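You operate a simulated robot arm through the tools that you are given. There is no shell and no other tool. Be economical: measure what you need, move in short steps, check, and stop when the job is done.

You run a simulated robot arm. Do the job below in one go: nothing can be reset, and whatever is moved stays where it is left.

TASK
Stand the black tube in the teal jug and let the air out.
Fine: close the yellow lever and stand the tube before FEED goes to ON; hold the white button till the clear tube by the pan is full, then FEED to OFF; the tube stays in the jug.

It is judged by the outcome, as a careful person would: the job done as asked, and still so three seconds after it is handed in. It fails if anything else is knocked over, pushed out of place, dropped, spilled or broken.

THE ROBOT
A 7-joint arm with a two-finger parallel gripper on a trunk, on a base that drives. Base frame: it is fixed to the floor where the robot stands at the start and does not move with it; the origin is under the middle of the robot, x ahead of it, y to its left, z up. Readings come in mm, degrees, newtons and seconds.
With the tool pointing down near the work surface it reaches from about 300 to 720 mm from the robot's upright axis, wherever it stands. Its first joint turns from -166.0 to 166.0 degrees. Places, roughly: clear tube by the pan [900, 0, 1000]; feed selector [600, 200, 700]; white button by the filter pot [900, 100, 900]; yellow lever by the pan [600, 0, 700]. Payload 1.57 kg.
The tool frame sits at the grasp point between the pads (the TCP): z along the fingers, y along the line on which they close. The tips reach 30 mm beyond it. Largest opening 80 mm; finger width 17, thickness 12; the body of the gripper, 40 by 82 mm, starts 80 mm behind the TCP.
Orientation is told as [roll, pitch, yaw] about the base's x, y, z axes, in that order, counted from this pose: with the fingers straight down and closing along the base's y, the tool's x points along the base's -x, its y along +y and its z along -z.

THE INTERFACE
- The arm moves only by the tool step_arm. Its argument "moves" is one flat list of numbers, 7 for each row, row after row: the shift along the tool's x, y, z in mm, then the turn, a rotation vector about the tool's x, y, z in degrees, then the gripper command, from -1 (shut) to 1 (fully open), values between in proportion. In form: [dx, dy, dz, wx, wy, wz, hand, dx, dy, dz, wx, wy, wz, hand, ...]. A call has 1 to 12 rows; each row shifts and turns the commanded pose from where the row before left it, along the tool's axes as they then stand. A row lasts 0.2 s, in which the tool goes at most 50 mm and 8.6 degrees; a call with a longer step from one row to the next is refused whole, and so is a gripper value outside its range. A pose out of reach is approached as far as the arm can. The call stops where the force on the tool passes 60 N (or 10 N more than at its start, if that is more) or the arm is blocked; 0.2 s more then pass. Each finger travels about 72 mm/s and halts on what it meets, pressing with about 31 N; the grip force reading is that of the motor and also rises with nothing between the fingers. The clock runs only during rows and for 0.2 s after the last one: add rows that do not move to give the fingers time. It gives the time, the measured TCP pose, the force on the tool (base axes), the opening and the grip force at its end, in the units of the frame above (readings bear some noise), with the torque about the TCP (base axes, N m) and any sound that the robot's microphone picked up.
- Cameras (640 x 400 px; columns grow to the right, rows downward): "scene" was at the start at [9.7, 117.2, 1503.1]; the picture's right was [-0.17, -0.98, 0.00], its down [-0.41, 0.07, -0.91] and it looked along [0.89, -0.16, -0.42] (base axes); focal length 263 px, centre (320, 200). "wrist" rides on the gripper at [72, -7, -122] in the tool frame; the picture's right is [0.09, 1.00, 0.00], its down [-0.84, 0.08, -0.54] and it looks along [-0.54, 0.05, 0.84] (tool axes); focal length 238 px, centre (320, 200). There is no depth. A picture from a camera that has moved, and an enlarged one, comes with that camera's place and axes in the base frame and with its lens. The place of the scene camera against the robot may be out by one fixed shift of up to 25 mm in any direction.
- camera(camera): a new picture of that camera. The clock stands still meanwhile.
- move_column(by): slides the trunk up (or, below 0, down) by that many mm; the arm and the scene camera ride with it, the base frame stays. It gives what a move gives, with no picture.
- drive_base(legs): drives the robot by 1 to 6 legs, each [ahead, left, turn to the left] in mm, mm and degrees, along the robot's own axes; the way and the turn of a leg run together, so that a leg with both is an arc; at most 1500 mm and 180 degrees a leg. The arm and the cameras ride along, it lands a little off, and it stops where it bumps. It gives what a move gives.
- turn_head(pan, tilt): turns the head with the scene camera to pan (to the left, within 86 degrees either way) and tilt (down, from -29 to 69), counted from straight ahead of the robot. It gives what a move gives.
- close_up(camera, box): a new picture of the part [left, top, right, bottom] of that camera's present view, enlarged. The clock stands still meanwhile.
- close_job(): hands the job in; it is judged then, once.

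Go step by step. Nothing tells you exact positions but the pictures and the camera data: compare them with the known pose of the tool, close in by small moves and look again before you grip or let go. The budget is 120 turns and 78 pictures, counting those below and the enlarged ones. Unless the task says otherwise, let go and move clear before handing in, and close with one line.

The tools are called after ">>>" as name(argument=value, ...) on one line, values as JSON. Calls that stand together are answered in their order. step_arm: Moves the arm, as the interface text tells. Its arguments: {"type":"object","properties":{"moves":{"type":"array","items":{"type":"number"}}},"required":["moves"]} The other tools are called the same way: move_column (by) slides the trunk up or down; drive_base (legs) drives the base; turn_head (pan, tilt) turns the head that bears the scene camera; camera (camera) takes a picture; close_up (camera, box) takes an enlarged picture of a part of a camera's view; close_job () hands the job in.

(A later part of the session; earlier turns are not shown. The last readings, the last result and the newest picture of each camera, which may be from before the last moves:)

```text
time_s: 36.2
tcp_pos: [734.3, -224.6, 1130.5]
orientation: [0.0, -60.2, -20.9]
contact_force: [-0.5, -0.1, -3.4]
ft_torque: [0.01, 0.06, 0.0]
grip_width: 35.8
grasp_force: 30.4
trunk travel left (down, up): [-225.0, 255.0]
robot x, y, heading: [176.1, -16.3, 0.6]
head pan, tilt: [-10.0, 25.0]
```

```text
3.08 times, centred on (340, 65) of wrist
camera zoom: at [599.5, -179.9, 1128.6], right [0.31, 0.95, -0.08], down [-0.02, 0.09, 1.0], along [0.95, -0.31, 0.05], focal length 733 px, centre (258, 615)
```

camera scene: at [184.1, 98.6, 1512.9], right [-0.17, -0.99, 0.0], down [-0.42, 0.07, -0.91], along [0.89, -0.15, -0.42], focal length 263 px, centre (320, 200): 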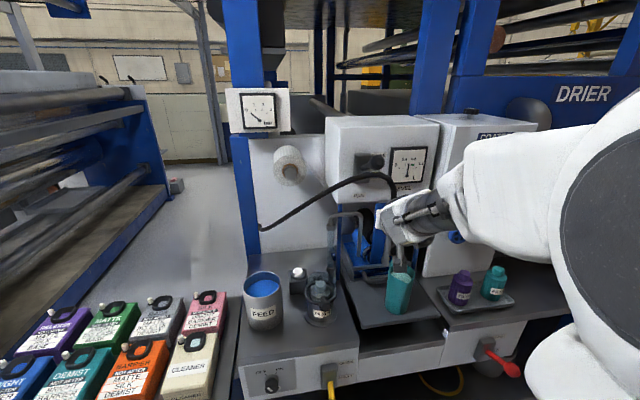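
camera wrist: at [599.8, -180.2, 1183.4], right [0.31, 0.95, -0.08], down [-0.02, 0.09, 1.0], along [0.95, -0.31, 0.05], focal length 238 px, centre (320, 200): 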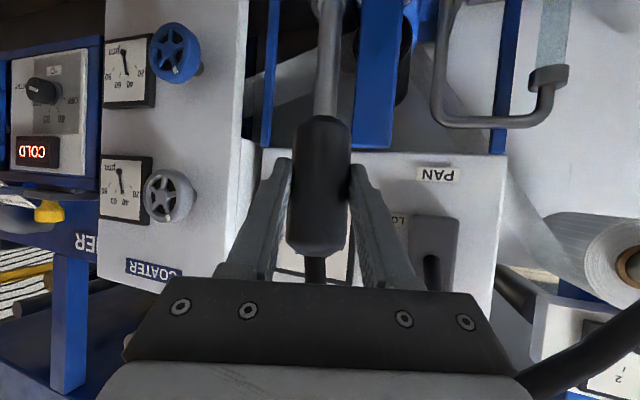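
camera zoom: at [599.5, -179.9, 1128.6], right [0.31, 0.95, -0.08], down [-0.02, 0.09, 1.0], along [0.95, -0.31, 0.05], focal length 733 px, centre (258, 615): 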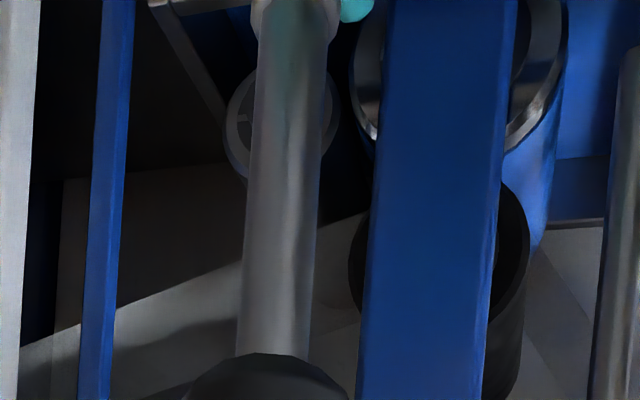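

>>> move_column(by=-45)

>>> close_up(camera="scene", box=[345, 190, 455, 300])

```text
time_s: 37.1
tcp_pos: [732.0, -225.0, 1088.7]
orientation: [0.2, -60.3, -20.9]
contact_force: [-6.9, 0.5, 21.7]
ft_torque: [-0.17, -0.36, -0.06]
grip_width: 35.6
grasp_force: 31.2
trunk travel left (down, up): [-180.0, 300.0]
robot x, y, heading: [176.8, -18.4, 0.3]
head pan, tilt: [-10.0, 25.0]
```

```text
3.64 times, centred on (400, 245) of scene
camera zoom: at [181.7, 99.4, 1412.9], right [-0.17, -0.99, 0.0], down [-0.41, 0.07, -0.91], along [0.89, -0.15, -0.42], focal length 955 px, centre (29, 36)
```

zoom: 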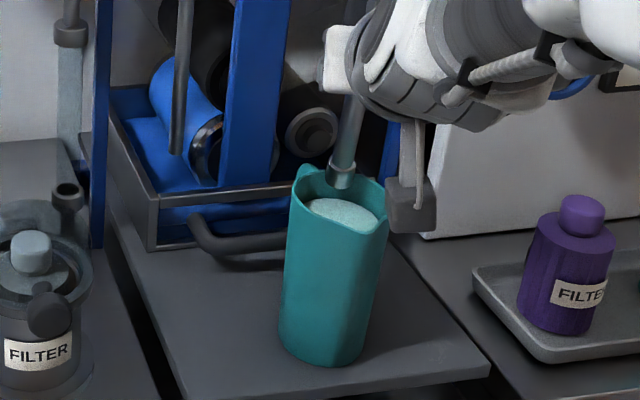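

The foot touched the jug's back rim. I'll raise it, shift 25 mm toward the robot and retry.

>>> move_column(by=40)

>>> step_arm(moves=[11.5, -8.5, -20, 0, 0, 0, -1, 0, 0, 0, 0, 0, 0, -1])

>>> close_up(camera="scene", box=[345, 190, 455, 300])

```text
time_s: 37.9
tcp_pos: [733.5, -225.4, 1125.0]
orientation: [0.2, -60.1, -20.9]
contact_force: [0.4, 0.1, -2.4]
ft_torque: [0.05, 0.04, -0.03]
grip_width: 35.5
grasp_force: 30.9
trunk travel left (down, up): [-220.0, 260.0]
robot x, y, heading: [175.0, -19.5, 0.6]
head pan, tilt: [-10.0, 25.0]
```

```text
time_s: 38.5
tcp_pos: [709.6, -223.7, 1126.8]
orientation: [0.0, -60.2, -21.0]
contact_force: [1.8, 0.2, -2.6]
ft_torque: [-0.01, 0.03, -0.01]
grip_width: 35.8
grasp_force: 30.9
trunk travel left (down, up): [-220.0, 260.0]
robot x, y, heading: [178.5, -17.4, 0.7]
head pan, tilt: [-10.0, 25.0]
```

```text
3.64 times, centred on (400, 245) of scene
camera zoom: at [183.9, 98.8, 1452.9], right [-0.17, -0.99, 0.0], down [-0.42, 0.07, -0.91], along [0.89, -0.15, -0.42], focal length 955 px, centre (29, 36)
```

zoom: 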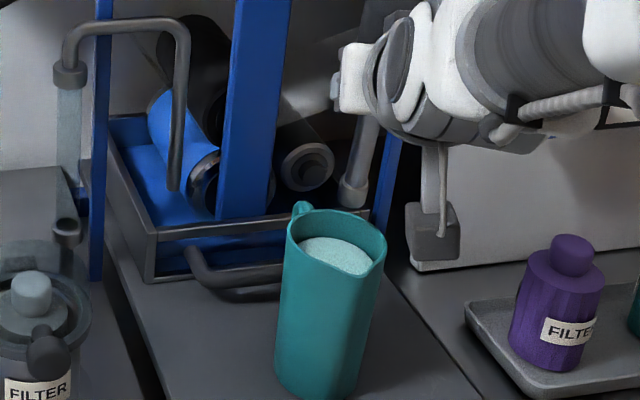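

>>> camera(camera="wrist")

>>> camera(camera="scene")

```text
33 pictures are left
camera wrist: at [574.8, -178.8, 1124.5], right [0.31, 0.95, -0.08], down [-0.02, 0.09, 1.0], along [0.95, -0.31, 0.05], focal length 238 px, centre (320, 200)
```

wrist: 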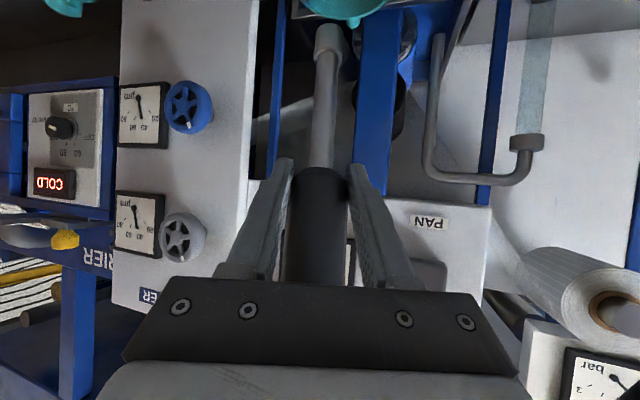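

```text
32 pictures are left
camera scene: at [183.9, 98.8, 1452.9], right [-0.17, -0.99, 0.0], down [-0.42, 0.07, -0.91], along [0.89, -0.15, -0.42], focal length 263 px, centre (320, 200)
```

scene: 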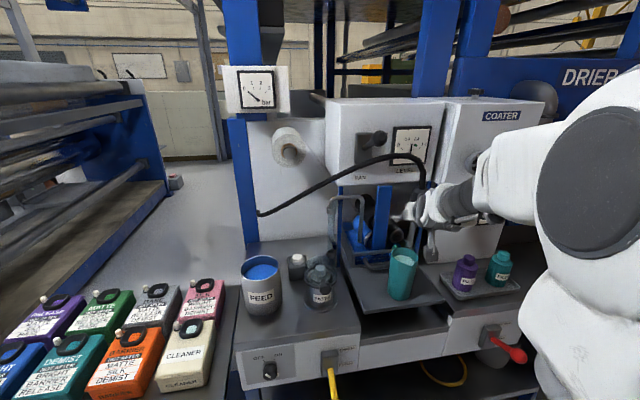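

The tube slid up about 30 mm in the grip but is still vertical, with its foot at about (717,-228,1023). I'll re-centre over the jug and lower gently.

>>> step_arm(moves=[-4, 7.3, 6.9, 0, 0, 0, -1, 0, 0, 0, 0, 0, 0, -1])

>>> move_column(by=-32)

>>> close_up(camera="scene", box=[355, 190, 445, 280])

```text
time_s: 39.1
tcp_pos: [720.7, -219.0, 1127.7]
orientation: [0.1, -60.3, -21.0]
contact_force: [0.6, -1.3, -2.4]
ft_torque: [-0.01, 0.04, -0.01]
grip_width: 35.7
grasp_force: 31.7
trunk travel left (down, up): [-220.0, 260.0]
robot x, y, heading: [176.8, -17.2, 0.4]
head pan, tilt: [-10.0, 25.0]
```

```text
time_s: 39.9
tcp_pos: [719.5, -220.3, 1095.3]
orientation: [0.1, -60.2, -21.0]
contact_force: [0.5, 1.2, -2.0]
ft_torque: [0.01, 0.1, 0.0]
grip_width: 35.6
grasp_force: 30.8
trunk travel left (down, up): [-188.0, 292.0]
robot x, y, heading: [172.8, -14.0, 0.7]
head pan, tilt: [-10.0, 25.0]
```

```text
4.44 times, centred on (400, 235) of scene
camera zoom: at [184.0, 98.8, 1420.9], right [-0.17, -0.99, 0.0], down [-0.42, 0.07, -0.91], along [0.89, -0.15, -0.42], focal length 1168 px, centre (-36, 44)
```

zoom: 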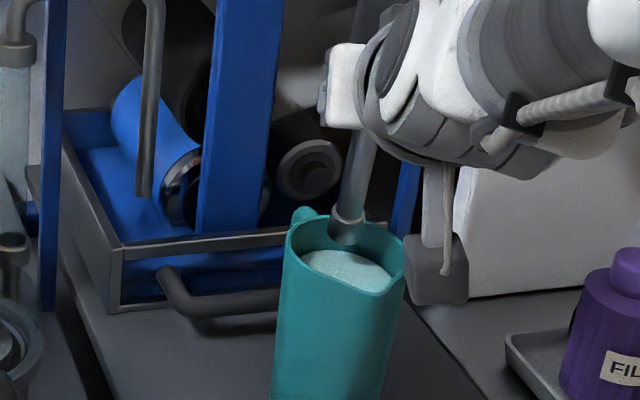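

>>> move_column(by=-35)

>>> close_up(camera="scene", box=[355, 180, 445, 270])

```text
time_s: 40.7
tcp_pos: [720.5, -219.1, 1060.4]
orientation: [0.1, -60.2, -21.0]
contact_force: [-0.3, 0.2, -2.5]
ft_torque: [0.03, 0.04, -0.02]
grip_width: 35.7
grasp_force: 31.0
trunk travel left (down, up): [-153.0, 327.0]
robot x, y, heading: [177.0, -16.9, 0.4]
head pan, tilt: [-10.0, 25.0]
```

```text
4.44 times, centred on (400, 225) of scene
camera zoom: at [184.0, 98.8, 1385.9], right [-0.17, -0.99, 0.0], down [-0.42, 0.07, -0.91], along [0.89, -0.15, -0.42], focal length 1168 px, centre (-36, 89)
```

zoom: 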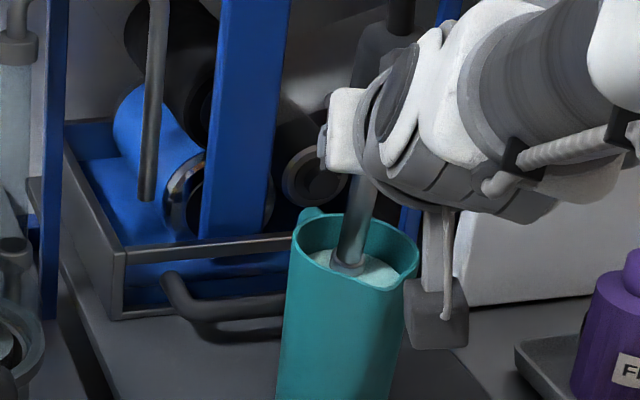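

The foot is in the jug with no contact force. I'll continue down.

>>> move_column(by=-30)

>>> close_up(camera="scene", box=[355, 170, 445, 260])

>>> camera(camera="wrist")

```text
time_s: 41.4
tcp_pos: [719.6, -219.4, 1030.4]
orientation: [0.1, -60.2, -21.0]
contact_force: [0.8, -0.4, -1.6]
ft_torque: [0.02, 0.08, 0.04]
grip_width: 35.8
grasp_force: 31.0
trunk travel left (down, up): [-123.0, 357.0]
robot x, y, heading: [171.6, -16.9, 0.8]
head pan, tilt: [-10.0, 25.0]
```

```text
4.44 times, centred on (400, 215) of scene
camera zoom: at [184.0, 98.8, 1355.9], right [-0.17, -0.99, 0.0], down [-0.42, 0.07, -0.91], along [0.89, -0.15, -0.42], focal length 1168 px, centre (-36, 133)
```

zoom: 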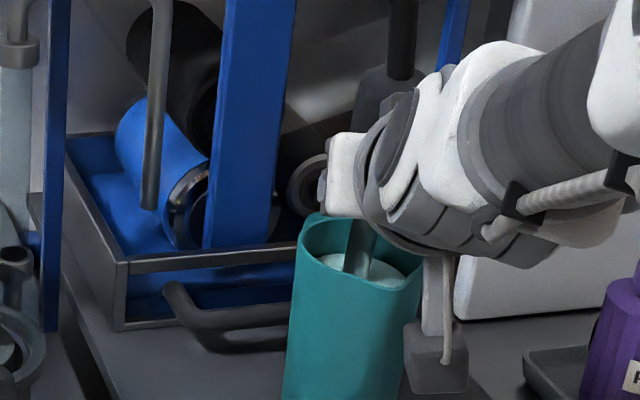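

```text
28 pictures are left
camera wrist: at [585.4, -174.6, 1027.7], right [0.31, 0.95, -0.08], down [-0.02, 0.09, 1.0], along [0.95, -0.31, 0.05], focal length 238 px, centre (320, 200)
```

wrist: 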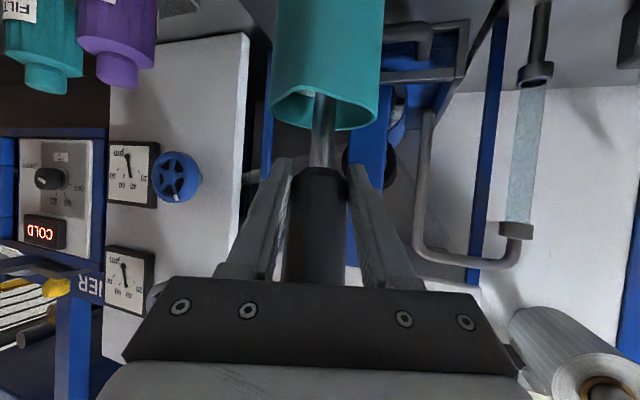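

The collar is clear and the fingers sit just above the rim. I'll go slightly lower, then ease the grip open bit by bit so the tube slides down, guided, to the jug floor.

>>> move_column(by=-9)

>>> step_arm(moves=[0, 0, 0, 0, 0, 0, -0.14, 0, 0, 0, 0, 0, 0, -0.12, 0, 0, 0, 0, 0, 0, -0.11, 0, 0, 0, 0, 0, 0, -0.105, 0, 0, 0, 0, 0, 0, -0.1, 0, 0, 0, 0, 0, 0, -0.095, 0, 0, 0, 0, 0, 0, -0.09, 0, 0, 0, 0, 0, 0, -0.085, 0, 0, 0, 0, 0, 0, -0.08, 0, 0, 0, 0, 0, 0, -0.075, 0, 0, 0, 0, 0, 0, -0.07, 0, 0, 0, 0, 0, 0, -0.065])

>>> camera(camera="wrist")

```text
time_s: 42.0
tcp_pos: [719.1, -219.9, 1022.0]
orientation: [0.1, -60.2, -21.0]
contact_force: [-0.1, 0.3, -2.5]
ft_torque: [0.02, 0.08, 0.03]
grip_width: 35.7
grasp_force: 30.6
trunk travel left (down, up): [-114.0, 366.0]
robot x, y, heading: [177.2, -17.3, 0.6]
head pan, tilt: [-10.0, 25.0]
```

```text
time_s: 44.6
tcp_pos: [719.9, -219.8, 1020.3]
orientation: [0.1, -60.3, -21.0]
contact_force: [-0.5, 0.6, 0.0]
ft_torque: [0.01, -0.01, 0.01]
grip_width: 37.2
grasp_force: 0.1
trunk travel left (down, up): [-114.0, 366.0]
robot x, y, heading: [177.0, -20.6, 0.4]
head pan, tilt: [-10.0, 25.0]
```

```text
27 pictures are left
camera wrist: at [585.3, -174.5, 1018.9], right [0.31, 0.95, -0.08], down [-0.02, 0.09, 1.0], along [0.95, -0.31, 0.05], focal length 238 px, centre (320, 200)
```

wrist: 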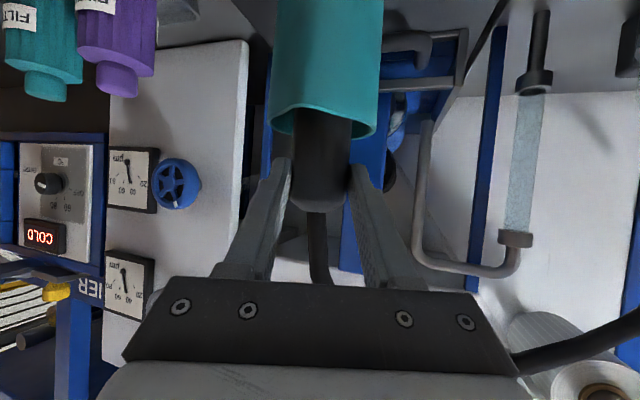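

The tube has slid down and now stands in the jug. I'll open a little more and back the hand out along the fingers.

>>> step_arm(moves=[0, 0, 0, 0, 0, 0, 0.05, 0, 0, 0, 0, 0, 0, 0.2, 0, 0, -10, 0, 0, 0, 0.3, 0, 0, -20, 0, 0, 0, 0.3, 0, 0, -30, 0, 0, 0, 0.3, 0, 0, -40, 0, 0, 0, 0.3, 0, 0, -40, 0, 0, 0, 0.3])

>>> camera(camera="wrist")

>>> camera(camera="scene")

```text
time_s: 46.4
tcp_pos: [624.7, -177.3, 1030.2]
orientation: [-1.5, -52.2, -19.2]
contact_force: [-0.1, -0.1, 0.3]
ft_torque: [0.0, 0.0, 0.0]
grip_width: 51.9
grasp_force: 0.0
trunk travel left (down, up): [-114.0, 366.0]
robot x, y, heading: [170.7, -21.5, 0.4]
head pan, tilt: [-10.0, 25.0]
stopped in row 7: the arm was blocked; the commanded pose is now the measured one
```

```text
26 pictures are left
camera wrist: at [490.0, -133.8, 1047.3], right [0.29, 0.95, -0.09], down [0.11, 0.06, 0.99], along [0.95, -0.3, -0.09], focal length 238 px, centre (320, 200)
```

wrist: 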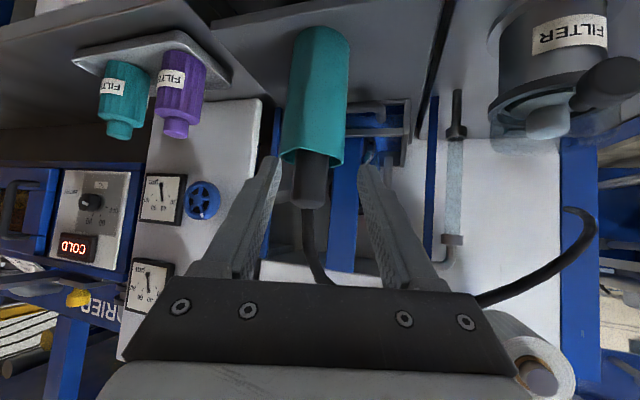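

```text
25 pictures are left
camera scene: at [183.4, 103.5, 1341.2], right [-0.12, -0.99, 0.0], down [-0.47, 0.06, -0.88], along [0.87, -0.1, -0.48], focal length 263 px, centre (320, 200)
```

scene: 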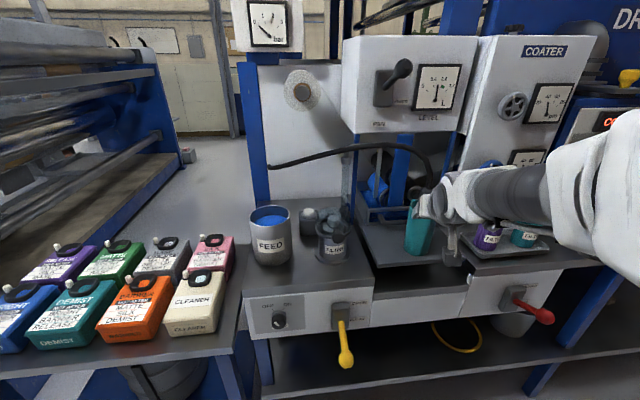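

The tube stands in the jug and the hand is clear; the elbow only brushed the head. Next is the feed selector, whose knob I put at about (644,167,714). I'll back off to the left first.

>>> drive_base(legs=[[-150, 150, 0]])

>>> step_arm(moves=[0, 0, 20, 0, -7.5, 0, 0.3, 0, 0, 20, 0, -7.5, 0, 0.3, 0, 0, 0, 0, -7.5, 0, 0.3, 0, 0, 0, 0, -7.5, 0, 0.3, 0, 0, 0, 0, -7.8, 0, 0.3, 0, 0, 0, -6.4, 0, 0, 1, 0, 0, 0, -6.4, 0, 0, 1, 0, 0, 0, -6.4, 0, 0, 1])

>>> camera(camera="scene")

```text
time_s: 48.1
tcp_pos: [475.5, -34.2, 1031.6]
orientation: [-1.6, -52.5, -19.7]
contact_force: [-0.6, 0.0, 0.6]
ft_torque: [0.04, 0.01, -0.02]
grip_width: 51.9
grasp_force: 0.1
trunk travel left (down, up): [-114.0, 366.0]
robot x, y, heading: [28.9, 130.1, 0.2]
head pan, tilt: [-10.0, 25.0]
```

```text
time_s: 49.9
tcp_pos: [506.5, -47.1, 1009.7]
orientation: [-81.6, -89.0, 80.1]
contact_force: [-0.3, 0.1, -0.7]
ft_torque: [-0.01, 0.02, -0.02]
grip_width: 80.3
grasp_force: 0.2
trunk travel left (down, up): [-114.0, 366.0]
robot x, y, heading: [30.8, 130.6, 0.2]
head pan, tilt: [-10.0, 25.0]
```

```text
24 pictures are left
camera scene: at [37.1, 245.3, 1346.9], right [-0.17, -0.99, 0.0], down [-0.42, 0.07, -0.91], along [0.89, -0.15, -0.42], focal length 263 px, centre (320, 200)
```

scene: 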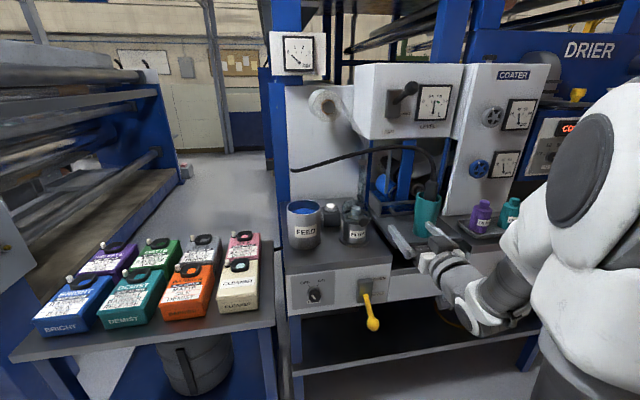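

>>> step_arm(moves=[0, 43, 0, 0, 0, 0, 1, 0, 43, 0, 0, 0, 0, 1, 0, 43, 0, 0, 0, 0, 1, 0, 43, 0, 0, 0, 0, 1, 0, 42, 0, 0, 0, 0, 1, 40, 0, 0, 0, 0, 0, 1, 40, 0, 0, 0, 0, 0, 1, 40, 0, 0, 0, 0, 0, 1, 40, 0, 0, 0, 0, 0, 1, 40, 0, 0, 0, 0, 0, 1])

>>> move_column(by=-95)

>>> camera(camera="wrist")

>>> camera(camera="scene")

```text
time_s: 52.1
tcp_pos: [534.6, 161.9, 809.2]
orientation: [-86.1, -89.2, 84.5]
contact_force: [-0.8, -1.3, -0.7]
ft_torque: [-0.01, -0.01, 0.02]
grip_width: 80.0
grasp_force: 0.1
out of reach, approached as far as the arm can: row 2, 3, 4, 6
trunk travel left (down, up): [-114.0, 366.0]
robot x, y, heading: [28.0, 126.1, 0.2]
head pan, tilt: [-10.0, 25.0]
```

```text
time_s: 53.4
tcp_pos: [535.5, 161.4, 715.2]
orientation: [-82.7, -89.1, 81.2]
contact_force: [0.0, -0.5, 0.8]
ft_torque: [0.02, 0.01, 0.02]
grip_width: 80.1
grasp_force: 0.1
trunk travel left (down, up): [-19.0, 461.0]
robot x, y, heading: [25.8, 128.2, 0.1]
head pan, tilt: [-10.0, 25.0]
```

```text
23 pictures are left
camera wrist: at [412.6, 158.3, 642.8], right [0.03, 0.99, -0.11], down [-0.54, 0.11, 0.84], along [0.84, 0.03, 0.54], focal length 238 px, centre (320, 200)
```

wrist: 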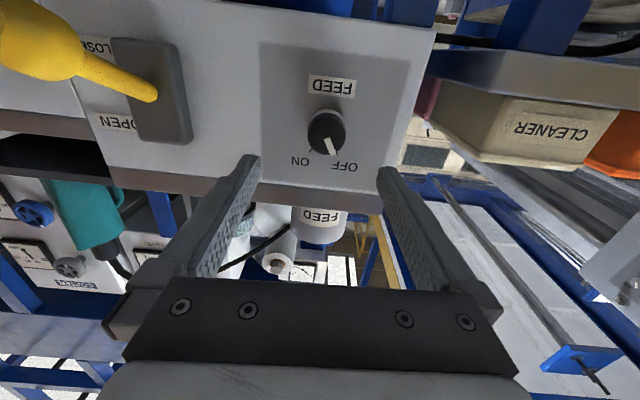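

```text
22 pictures are left
camera scene: at [37.1, 245.2, 1252.0], right [-0.17, -0.99, 0.0], down [-0.42, 0.07, -0.91], along [0.89, -0.15, -0.42], focal length 263 px, centre (320, 200)
```

scene: 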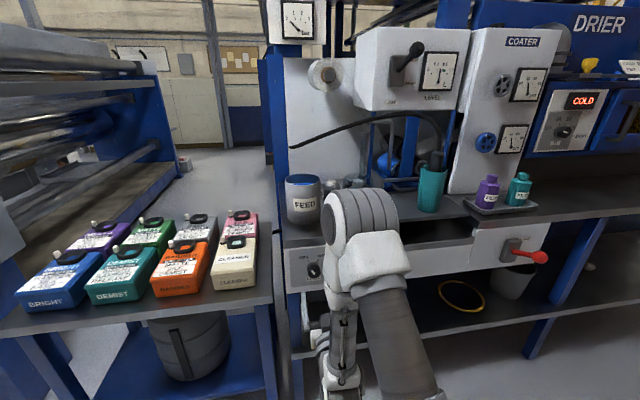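

The selector knob is lined up with the gripper. I'll advance and grip it.

>>> step_arm(moves=[0.5, 0.8, 30, 0, 0, 0, 1, 0.5, 0.8, 30, 0, 0, 0, 1, 0.5, 0.5, 20, 0, 0, 0, 1, 0, 0, 10, 0, 0, 0, 1, 0, 0, 0, 0, 0, 0, 1])

>>> camera(camera="wrist")

```text
time_s: 54.6
tcp_pos: [625.3, 161.8, 714.7]
orientation: [-81.4, -89.1, 79.7]
contact_force: [-0.2, -0.4, 0.0]
ft_torque: [0.02, 0.0, -0.01]
grip_width: 79.9
grasp_force: 0.0
trunk travel left (down, up): [-19.0, 461.0]
robot x, y, heading: [28.1, 126.3, 0.1]
head pan, tilt: [-10.0, 25.0]
```

```text
21 pictures are left
camera wrist: at [502.6, 158.7, 642.7], right [0.03, 0.99, -0.11], down [-0.54, 0.11, 0.84], along [0.84, 0.03, 0.54], focal length 238 px, centre (320, 200)
```

wrist: 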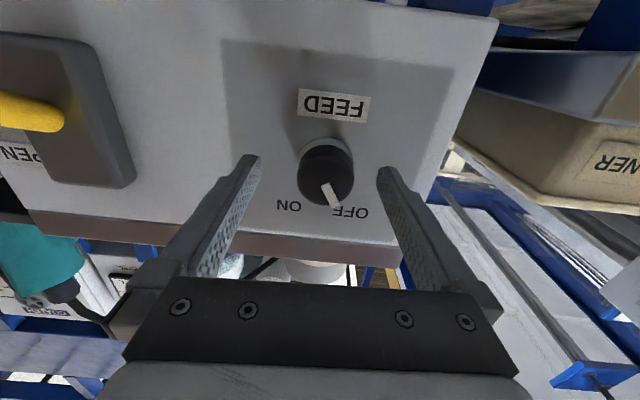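

>>> step_arm(moves=[-1, 4, 3, 0, 0, 0, 1, 0, 0, 0, 0, 0, 0, 0.3, 0, 0, 0, 0, 0, 0, -0.3, 0, 0, 0, 0, 0, 0, -1, 0, 0, 0, 0, 0, 0, -1, 0, 0, 0, 0, 0, 0, -1])

>>> camera(camera="wrist")

```text
time_s: 56.0
tcp_pos: [629.5, 165.7, 715.4]
orientation: [-83.2, -89.0, 81.6]
contact_force: [1.4, -1.2, 0.8]
ft_torque: [0.04, 0.06, 1.07]
grip_width: 37.8
grasp_force: 44.4
trunk travel left (down, up): [-19.0, 461.0]
robot x, y, heading: [27.3, 129.1, -0.1]
head pan, tilt: [-10.0, 25.0]
```

```text
20 pictures are left
camera wrist: at [506.6, 162.1, 643.8], right [0.03, 0.99, -0.11], down [-0.54, 0.11, 0.84], along [0.84, 0.03, 0.54], focal length 238 px, centre (320, 200)
```

wrist: 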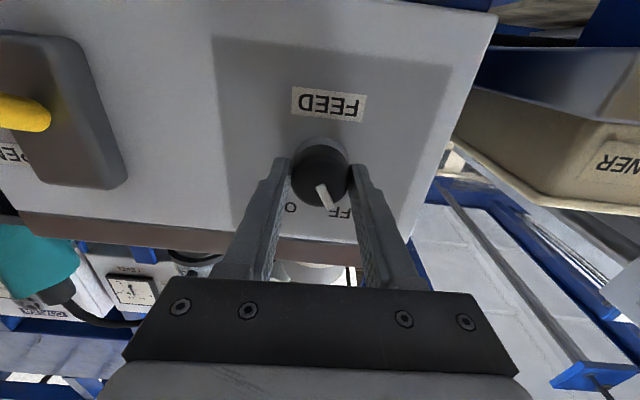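

The knob is gripped. I'll turn it clockwise toward ON.

>>> step_arm(moves=[0, 0, 0, 0, 0, 8, -1, 0, 0, 0, 0, 0, 8, -1, 0, 0, 0, 0, 0, 8, -1, 0, 0, 0, 0, 0, 8, -1, 0, 0, 0, 0, 0, 8, -1, 0, 0, 0, 0, 0, 8, -1, 0, 0, 0, 0, 0, 8, -1])

>>> camera(camera="wrist")

```text
time_s: 57.6
tcp_pos: [627.2, 165.1, 715.9]
orientation: [90.1, -34.8, -91.7]
contact_force: [18.5, -1.6, 7.3]
ft_torque: [0.05, -0.58, 1.03]
grip_width: 37.9
grasp_force: 43.8
trunk travel left (down, up): [-19.0, 461.0]
robot x, y, heading: [26.7, 125.2, 0.2]
head pan, tilt: [-10.0, 25.0]
```

```text
19 pictures are left
camera wrist: at [508.2, 224.4, 668.1], right [0.02, 0.64, 0.77], down [-0.56, -0.63, 0.54], along [0.83, -0.44, 0.35], focal length 238 px, centre (320, 200)
```

wrist: 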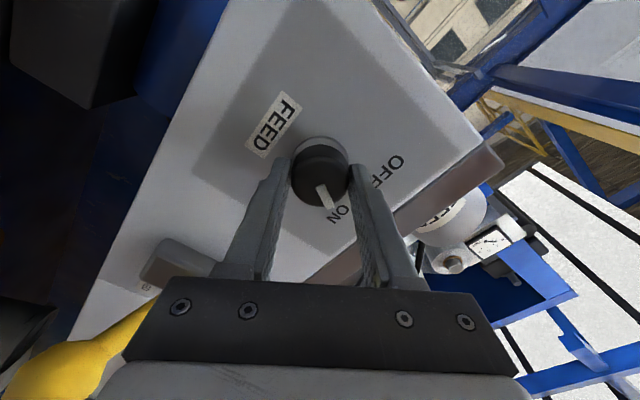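

>>> close_up(camera="wrist", box=[250, 110, 420, 240])

```text
3.08 times, centred on (335, 175) of wrist
camera zoom: at [508.2, 224.4, 668.1], right [0.02, 0.64, 0.77], down [-0.56, -0.63, 0.54], along [0.83, -0.44, 0.35], focal length 733 px, centre (274, 277)
```

zoom: 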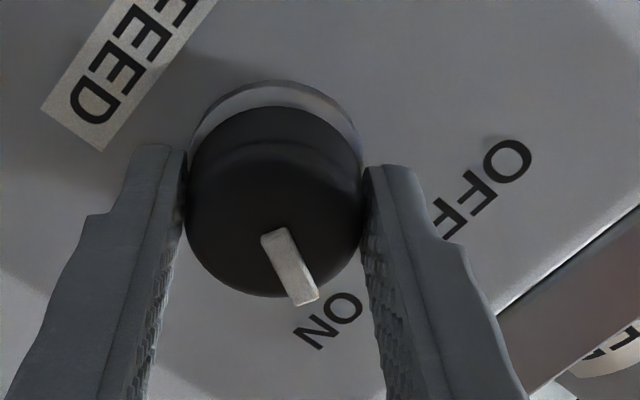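

>>> step_arm(moves=[0, 0, 0, 0, 0, 4, -1, 0, 0, 0, 0, 0, 4, -1, 0, 0, 0, 0, 0, 0, -1])

>>> close_up(camera="wrist", box=[250, 110, 420, 240])

```text
time_s: 58.4
tcp_pos: [628.5, 165.0, 716.0]
orientation: [90.0, -26.9, -91.5]
contact_force: [16.1, 3.3, 9.5]
ft_torque: [-0.32, -0.89, 0.69]
grip_width: 37.4
grasp_force: 43.2
trunk travel left (down, up): [-19.0, 461.0]
robot x, y, heading: [25.9, 129.4, 0.4]
head pan, tilt: [-10.0, 25.0]
```

```text
3.08 times, centred on (335, 175) of wrist
camera zoom: at [507.8, 230.7, 675.7], right [0.01, 0.53, 0.85], down [-0.56, -0.7, 0.45], along [0.83, -0.48, 0.29], focal length 733 px, centre (274, 277)
```

zoom: 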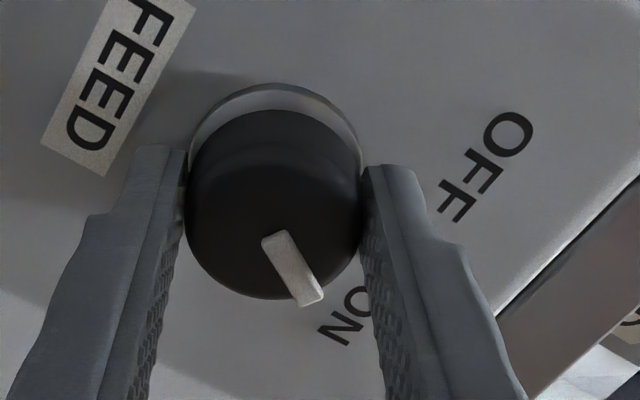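

The selector is at ON. I'll release, retract and unwind the wrist.

>>> step_arm(moves=[0, 0, 0, 0, 0, 0, 0.3, 0, 0, 0, 0, 0, 0, 1, 0, 0, -40, 0, 0, 0, 1, 0, 0, -45, 0, 0, -8, 1, 0, 0, -20, 0, 0, -8, 1, 0, 0, 0, 0, 0, -8, 1, 0, 0, 0, 0, 0, -8, 1, 0, 0, 0, 0, 0, -8, 1, 0, 0, 0, 0, 0, -8, 1, 0, 0, 0, 0, 0, -8, 1, 0, 0, 0, 0, 0, -8, 1])

>>> camera(camera="wrist")

```text
time_s: 60.8
tcp_pos: [522.5, 167.9, 713.6]
orientation: [-84.3, -88.9, 82.6]
contact_force: [0.1, 0.3, -0.1]
ft_torque: [0.03, 0.02, 0.0]
grip_width: 79.9
grasp_force: 0.1
trunk travel left (down, up): [-19.0, 461.0]
robot x, y, heading: [24.9, 128.3, 0.1]
head pan, tilt: [-10.0, 25.0]
```

```text
16 pictures are left
camera wrist: at [400.8, 163.5, 641.5], right [0.03, 0.99, -0.11], down [-0.54, 0.11, 0.84], along [0.84, 0.04, 0.54], focal length 238 px, centre (320, 200)
```

wrist: 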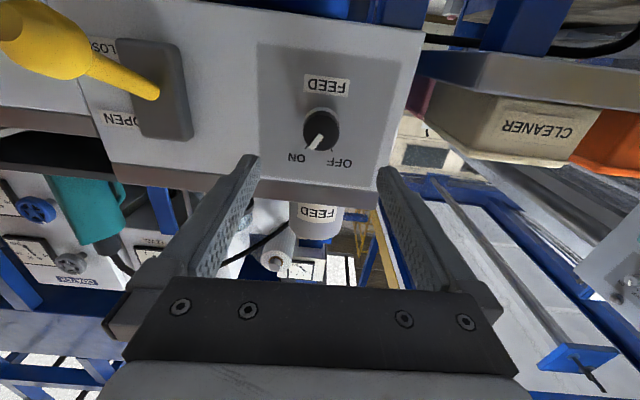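

FEED is ON. Next I'll raise up, tilt the gripper down, close the fingers and drive in toward the white button at about (882,63,915).

>>> move_column(by=390)

>>> step_arm(moves=[0, 0, 0, 0, 7.5, 0, -1, 0, 0, 0, 0, 7.5, 0, -1, 0, 0, 0, 0, 7.5, 0, -1, 0, 0, 0, 0, 7.5, 0, -1, 0, 0, 0, 0, 7.5, 0, -1, 0, 0, 0, 0, 7.5, 0, -1, 0, 0, 0, 0, 7.5, 0, -1, 0, 0, 0, 0, 7.5, 0, -1])

>>> drive_base(legs=[[165, -50, 0]])

>>> camera(camera="wrist")

```text
time_s: 64.6
tcp_pos: [523.7, 167.4, 1104.5]
orientation: [-82.4, -89.1, 80.8]
contact_force: [-0.1, 0.6, 0.1]
ft_torque: [-0.01, 0.0, 0.02]
grip_width: 79.9
grasp_force: 0.0
trunk travel left (down, up): [-409.0, 71.0]
robot x, y, heading: [26.7, 123.9, 0.2]
head pan, tilt: [-10.0, 25.0]
```

```text
time_s: 66.4
tcp_pos: [522.0, 166.9, 1105.2]
orientation: [-1.0, -29.9, -1.1]
contact_force: [0.7, 0.3, 0.2]
ft_torque: [0.01, 0.01, 0.03]
grip_width: 0.0
grasp_force: 21.3
trunk travel left (down, up): [-409.0, 71.0]
robot x, y, heading: [28.9, 128.4, 0.1]
head pan, tilt: [-10.0, 25.0]
```

```text
time_s: 68.1
tcp_pos: [691.8, 122.5, 1104.1]
orientation: [-1.0, -29.9, -0.7]
contact_force: [-0.7, -0.6, 0.0]
ft_torque: [-0.01, 0.0, 0.01]
grip_width: 0.1
grasp_force: 21.1
trunk travel left (down, up): [-409.0, 71.0]
robot x, y, heading: [191.8, 79.7, 0.8]
head pan, tilt: [-10.0, 25.0]
```

```text
15 pictures are left
camera wrist: at [568.4, 119.4, 1173.2], right [-0.06, 1.0, -0.06], down [0.46, 0.08, 0.89], along [0.89, 0.02, -0.46], focal length 238 px, centre (320, 200)
```

wrist: 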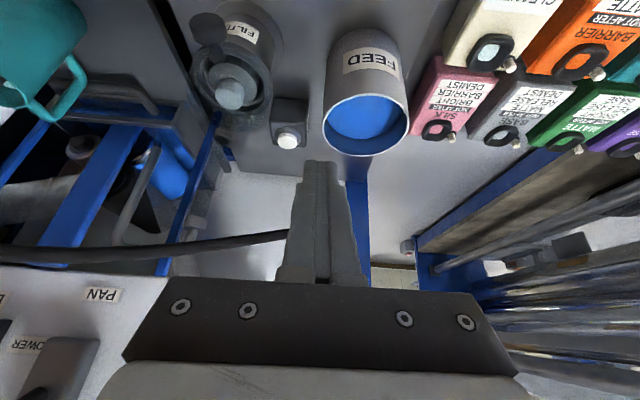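

>>> step_arm(moves=[-19, -12, 38.2, 0, 0, 0, -1, -19, -12, 38.2, 0, 0, 0, -1, -19, -12, 38.2, 0, 0, 0, -1, -19, -12, 38.2, 0, 0, 0, -1, 0, 0, 0, 0, 0, 0, -1])

>>> camera(camera="wrist")

>>> camera(camera="scene")

```text
time_s: 69.3
tcp_pos: [832.3, 67.1, 1011.9]
orientation: [-1.1, -29.9, -0.7]
contact_force: [-0.5, -1.1, 0.1]
ft_torque: [-0.01, 0.0, 0.02]
grip_width: 0.1
grasp_force: 21.0
trunk travel left (down, up): [-409.0, 71.0]
robot x, y, heading: [195.6, 77.5, 0.6]
head pan, tilt: [-10.0, 25.0]
```

```text
14 pictures are left
camera wrist: at [710.4, 65.8, 1080.7], right [-0.06, 1.0, -0.06], down [0.46, 0.08, 0.89], along [0.89, 0.02, -0.46], focal length 238 px, centre (320, 200)
```

wrist: 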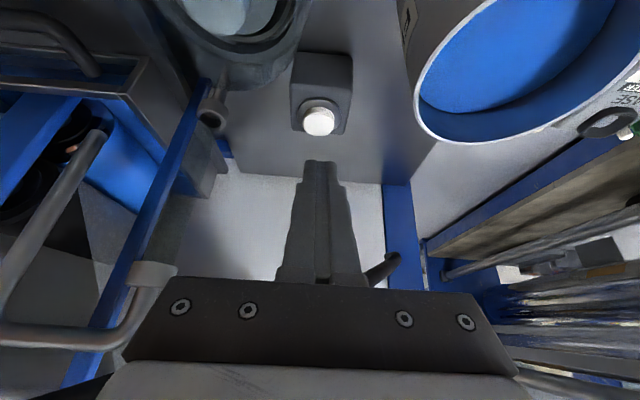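

```text
13 pictures are left
camera scene: at [204.6, 196.1, 1641.9], right [-0.16, -0.99, 0.0], down [-0.42, 0.07, -0.91], along [0.89, -0.15, -0.42], focal length 263 px, centre (320, 200)
```

scene: 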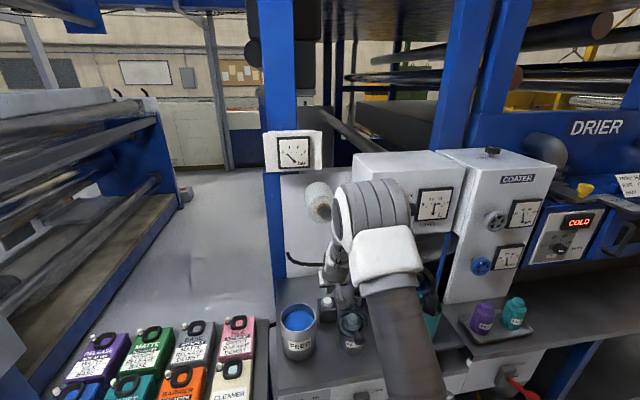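

The button top is at about (900,63,886). I'll close in to just above it.

>>> step_arm(moves=[-2.2, -1.4, 34, 0, 0, 0, -1, -2.2, -1.4, 34, 0, 0, 0, -1, -2, -1.2, 30, 0, 0, 0, -1, 0, 0, 0, 0, 0, 0, -1])

>>> camera(camera="wrist")

```text
time_s: 70.3
tcp_pos: [887.8, 62.4, 929.8]
orientation: [-1.1, -29.9, -0.8]
contact_force: [0.4, -0.2, -0.4]
ft_torque: [0.02, -0.02, -0.01]
grip_width: 0.1
grasp_force: 21.9
trunk travel left (down, up): [-409.0, 71.0]
robot x, y, heading: [199.5, 80.0, 0.5]
head pan, tilt: [-10.0, 25.0]
```

```text
12 pictures are left
camera wrist: at [763.8, 60.5, 998.7], right [-0.06, 1.0, -0.06], down [0.46, 0.08, 0.89], along [0.89, 0.02, -0.46], focal length 238 px, centre (320, 200)
```

wrist: 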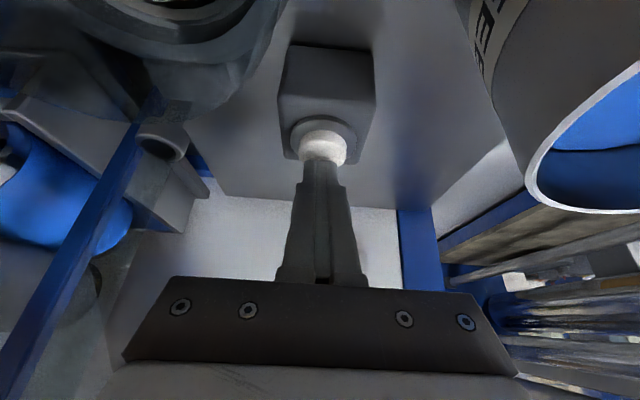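

>>> step_arm(moves=[1.5, 0, 2.6, 0, 0, 0, -1, 1.5, 0, 2.6, 0, 0, 0, -1, 1.5, 0, 2.6, 0, 0, 0, -1, 1.5, 0, 2.6, 0, 0, 0, -1, 1.5, 0, 2.6, 0, 0, 0, -1])

>>> camera(camera="scene")

```text
time_s: 71.5
tcp_pos: [886.9, 62.3, 920.0]
orientation: [-1.1, -30.4, -0.7]
contact_force: [-9.2, 0.7, 30.0]
ft_torque: [0.01, 0.05, -0.02]
grip_width: 0.0
grasp_force: 21.4
trunk travel left (down, up): [-409.0, 71.0]
robot x, y, heading: [198.4, 80.5, 1.1]
head pan, tilt: [-10.0, 25.0]
heard: click
```

```text
11 pictures are left
camera scene: at [200.5, 196.3, 1642.4], right [-0.16, -0.99, 0.0], down [-0.41, 0.07, -0.91], along [0.9, -0.15, -0.42], focal length 263 px, centre (320, 200)
```

scene: 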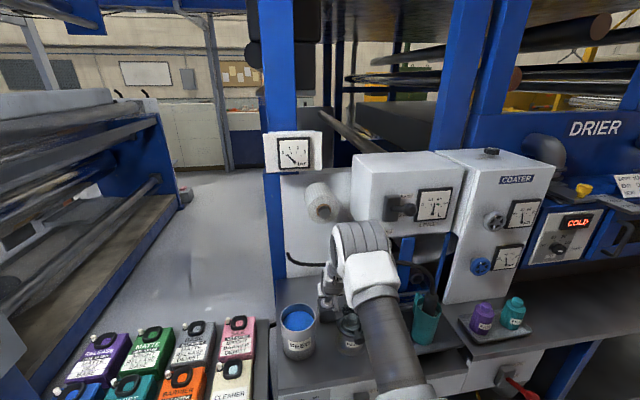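

The button clicked and is held down. I'll check the clear tube with the wrist camera.

>>> close_up(camera="wrist", box=[0, 40, 320, 280])

```text
1.67 times, centred on (160, 160) of wrist
camera zoom: at [763.3, 60.5, 986.7], right [-0.06, 1.0, -0.06], down [0.45, 0.08, 0.89], along [0.89, 0.02, -0.45], focal length 397 px, centre (587, 267)
```

zoom: 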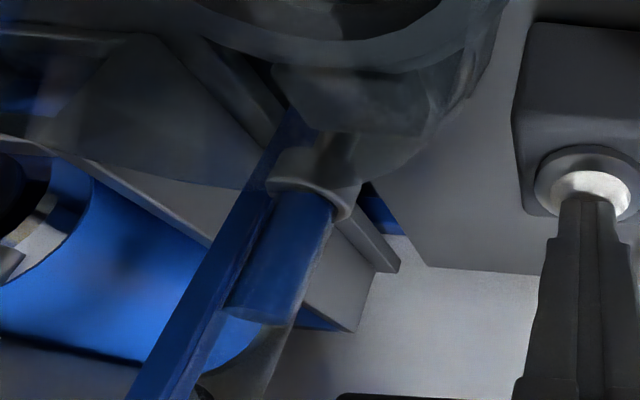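

Blue fluid is rising in the clear tube, so I'll keep holding.

>>> step_arm(moves=[0, 0, 0, 0, 0, 0, -1, 0, 0, 0, 0, 0, 0, -1, 0, 0, 0, 0, 0, 0, -1])

>>> camera(camera="wrist")

```text
time_s: 72.3
tcp_pos: [886.3, 62.4, 918.1]
orientation: [-1.1, -30.4, -0.7]
contact_force: [-3.6, 0.5, 33.5]
ft_torque: [0.02, -0.15, 0.07]
grip_width: 0.0
grasp_force: 21.1
trunk travel left (down, up): [-409.0, 71.0]
robot x, y, heading: [193.0, 79.6, 0.6]
head pan, tilt: [-10.0, 25.0]
```

```text
9 pictures are left
camera wrist: at [763.4, 60.5, 986.5], right [-0.06, 1.0, -0.06], down [0.45, 0.08, 0.89], along [0.89, 0.02, -0.45], focal length 238 px, centre (320, 200)
```

wrist: 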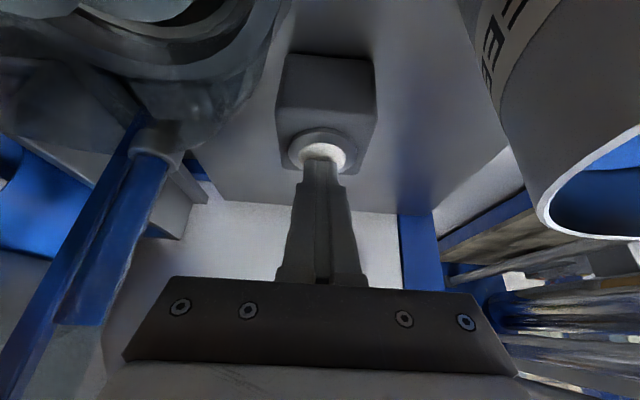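

The level went from z≈940 to 994 in 0.8 s, and the clear tube ends at about 1048. I'll hold about 0.8 s more.

>>> step_arm(moves=[0, 0, 0, 0, 0, 0, -1, 0, 0, 0, 0, 0, 0, -1, 0, 0, 0, 0, 0, 0, -1])

>>> camera(camera="wrist")

```text
time_s: 73.1
tcp_pos: [886.8, 62.6, 917.7]
orientation: [-1.1, -30.3, -0.7]
contact_force: [-2.0, 1.1, 32.4]
ft_torque: [0.03, -0.2, 0.0]
grip_width: 0.0
grasp_force: 21.1
trunk travel left (down, up): [-409.0, 71.0]
robot x, y, heading: [198.5, 78.1, 0.7]
head pan, tilt: [-10.0, 25.0]
```

```text
8 pictures are left
camera wrist: at [763.5, 60.5, 986.6], right [-0.06, 1.0, -0.06], down [0.45, 0.08, 0.89], along [0.89, 0.02, -0.45], focal length 238 px, centre (320, 200)
```

wrist: 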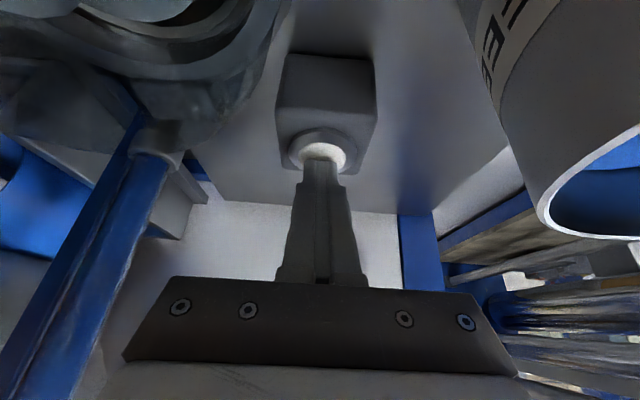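

The level has gone past the camera's view and should be about at the top. I'll hold one beat more, release, and look.

>>> step_arm(moves=[0, 0, 0, 0, 0, 0, -1, -10, 0, -17.3, 0, 0, 0, -1, 0, 0, -45, 0, 0, 0, -1, 0, 0, -45, 0, 0, 0, -1, 20, 15, -38, 0, 0, 0, -1, 20, 15, -38, 0, 0, 0, -1, 20, 15, -38, 0, 0, 0, -1, 20, 15, -38, 0, 0, 0, -1])

>>> camera(camera="wrist")

```text
time_s: 74.9
tcp_pos: [695.7, 133.6, 1100.4]
orientation: [-1.0, -29.9, -0.7]
contact_force: [-0.8, 0.0, -0.2]
ft_torque: [0.02, 0.01, -0.01]
grip_width: 0.1
grasp_force: 21.2
trunk travel left (down, up): [-409.0, 71.0]
robot x, y, heading: [195.1, 78.0, 0.8]
head pan, tilt: [-10.0, 25.0]
```

```text
7 pictures are left
camera wrist: at [572.2, 131.8, 1169.9], right [-0.06, 1.0, -0.06], down [0.46, 0.08, 0.89], along [0.89, 0.02, -0.46], focal length 238 px, centre (320, 200)
```

wrist: 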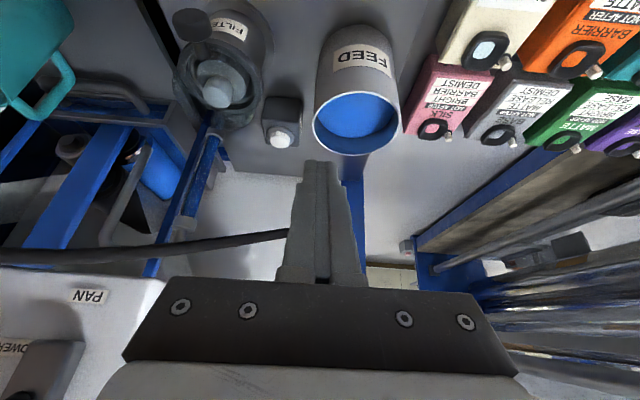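

>>> close_up(camera="wrist", box=[130, 110, 260, 270])

```text
2.50 times, centred on (195, 190) of wrist
camera zoom: at [572.2, 131.8, 1169.9], right [-0.06, 1.0, -0.06], down [0.46, 0.08, 0.89], along [0.89, 0.02, -0.46], focal length 596 px, centre (632, 225)
```

zoom: 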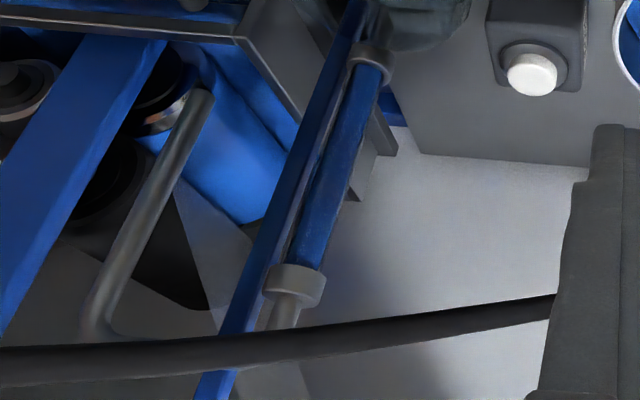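

The clear tube is full up to its cap. Now I'll go back to turn FEED to OFF.

>>> drive_base(legs=[[-168, 50, 0]])

>>> step_arm(moves=[0, 0, 0, 0, -7.5, 0, 1, 0, 0, 0, 0, -7.5, 0, 1, 0, 0, 0, 0, -7.5, 0, 1, 0, 0, 0, 0, -7.5, 0, 1, 0, 0, 0, 0, -7.5, 0, 1, 0, 0, 0, 0, -7.5, 0, 1, 0, 0, 0, 0, -7.5, 0, 1, 0, 0, 0, 0, -7.5, 0, 1])

>>> move_column(by=-385)

```text
time_s: 76.7
tcp_pos: [524.0, 178.6, 1100.9]
orientation: [-1.1, -29.9, -0.9]
contact_force: [0.2, 0.4, -1.0]
ft_torque: [-0.02, -0.02, 0.01]
grip_width: 0.1
grasp_force: 21.5
trunk travel left (down, up): [-409.0, 71.0]
robot x, y, heading: [21.5, 130.6, 0.3]
head pan, tilt: [-10.0, 25.0]
```

```text
time_s: 78.5
tcp_pos: [523.0, 180.0, 1100.3]
orientation: [-89.8, -89.1, 88.1]
contact_force: [-0.4, -0.1, -0.4]
ft_torque: [-0.01, -0.02, 0.02]
grip_width: 80.2
grasp_force: 0.1
trunk travel left (down, up): [-409.0, 71.0]
robot x, y, heading: [22.9, 126.7, 0.2]
head pan, tilt: [-10.0, 25.0]
```

```text
time_s: 82.2
tcp_pos: [522.8, 179.2, 716.0]
orientation: [-82.4, -89.1, 80.8]
contact_force: [-0.6, 0.2, -0.7]
ft_torque: [0.01, 0.01, 0.03]
grip_width: 80.1
grasp_force: 0.1
trunk travel left (down, up): [-24.0, 456.0]
robot x, y, heading: [25.1, 129.9, 0.4]
head pan, tilt: [-10.0, 25.0]
```

>>> step_arm(moves=[0, -13.5, 0, 0, 0, 0, 1, 0, 0, 0, 0, 0, 8, 1, 0, 0, 0, 0, 0, 8, 1, 0, 0, 0, 0, 0, 8, 1, 0, 0, 0, 0, 0, 8, 1, 0, 0, 0, 0, 0, 8, 1, 0, 0, 0, 0, 0, 8, 1, 0, 0, 0, 0, 0, 8, 1, 0, 0, 35, 0, 0, 0, 1, 0, 0, 30, 0, 0, 0, 1, 0, 0, 0, 0, 0, 0, 1])

>>> camera(camera="wrist")

```text
time_s: 84.6
tcp_pos: [589.4, 162.7, 715.9]
orientation: [89.8, -34.9, -91.4]
contact_force: [0.0, 0.4, 1.0]
ft_torque: [0.03, 0.04, 0.04]
grip_width: 79.8
grasp_force: 0.0
trunk travel left (down, up): [-24.0, 456.0]
robot x, y, heading: [26.1, 127.5, 0.4]
head pan, tilt: [-10.0, 25.0]
```

```text
5 pictures are left
camera wrist: at [468.8, 222.2, 669.1], right [0.02, 0.65, 0.76], down [-0.56, -0.63, 0.54], along [0.83, -0.44, 0.35], focal length 238 px, centre (320, 200)
```

wrist: 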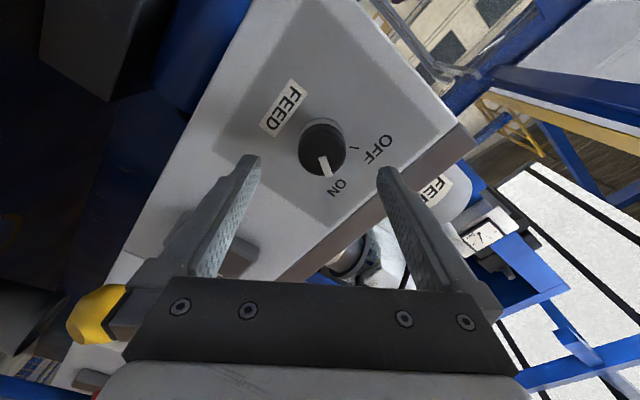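

>>> step_arm(moves=[1.1, 0.8, 20, 0, 0, 0, 1, 1.1, 0.7, 19, 0, 0, 0, 1, 0, 0, 0, 0, 0, 0, 0.3, 0, 0, 0, 0, 0, 0, -0.3, 0, 0, 0, 0, 0, 0, -1, 0, 0, 0, 0, 0, 0, -1, 0, 0, 0, 0, 0, 0, -1])

>>> step_arm(moves=[0, 0, 0, 0, 0, -8, -1, 0, 0, 0, 0, 0, -8, -1, 0, 0, 0, 0, 0, -8, -1, 0, 0, 0, 0, 0, -8, -1, 0, 0, 0, 0, 0, -8, -1, 0, 0, 0, 0, 0, -8, -1, 0, 0, 0, 0, 0, -8, -1, 0, 0, 0, 0, 0, -5, -1, 0, 0, 0, 0, 0, 0, -1])

>>> close_up(camera="wrist", box=[240, 90, 410, 240])

```text
time_s: 86.2
tcp_pos: [626.1, 164.4, 716.0]
orientation: [89.6, -34.9, -91.5]
contact_force: [1.4, -7.0, -11.9]
ft_torque: [-0.02, -0.7, 0.45]
grip_width: 37.9
grasp_force: 43.7
trunk travel left (down, up): [-24.0, 456.0]
robot x, y, heading: [21.6, 127.3, 0.4]
head pan, tilt: [-10.0, 25.0]
```

```text
time_s: 88.2
tcp_pos: [626.8, 166.6, 717.1]
orientation: [-89.2, -84.0, 87.7]
contact_force: [2.7, -5.3, -3.2]
ft_torque: [0.55, 0.42, 0.88]
grip_width: 38.2
grasp_force: 44.0
trunk travel left (down, up): [-24.0, 456.0]
robot x, y, heading: [22.1, 125.8, 0.6]
head pan, tilt: [-10.0, 25.0]
```

```text
2.67 times, centred on (325, 165) of wrist
camera zoom: at [504.6, 155.9, 644.8], right [0.03, 0.98, -0.19], down [-0.54, 0.18, 0.82], along [0.84, 0.08, 0.53], focal length 636 px, centre (307, 293)
```

zoom: 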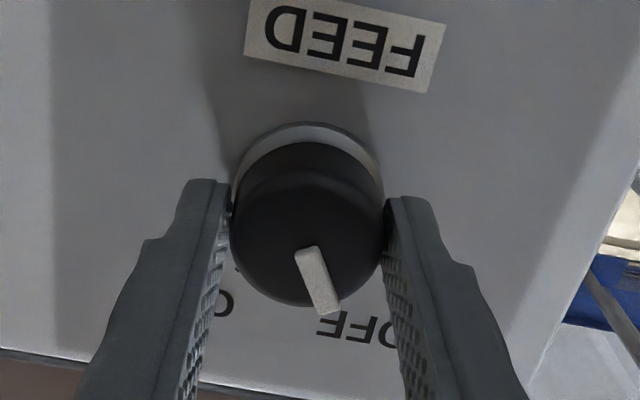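

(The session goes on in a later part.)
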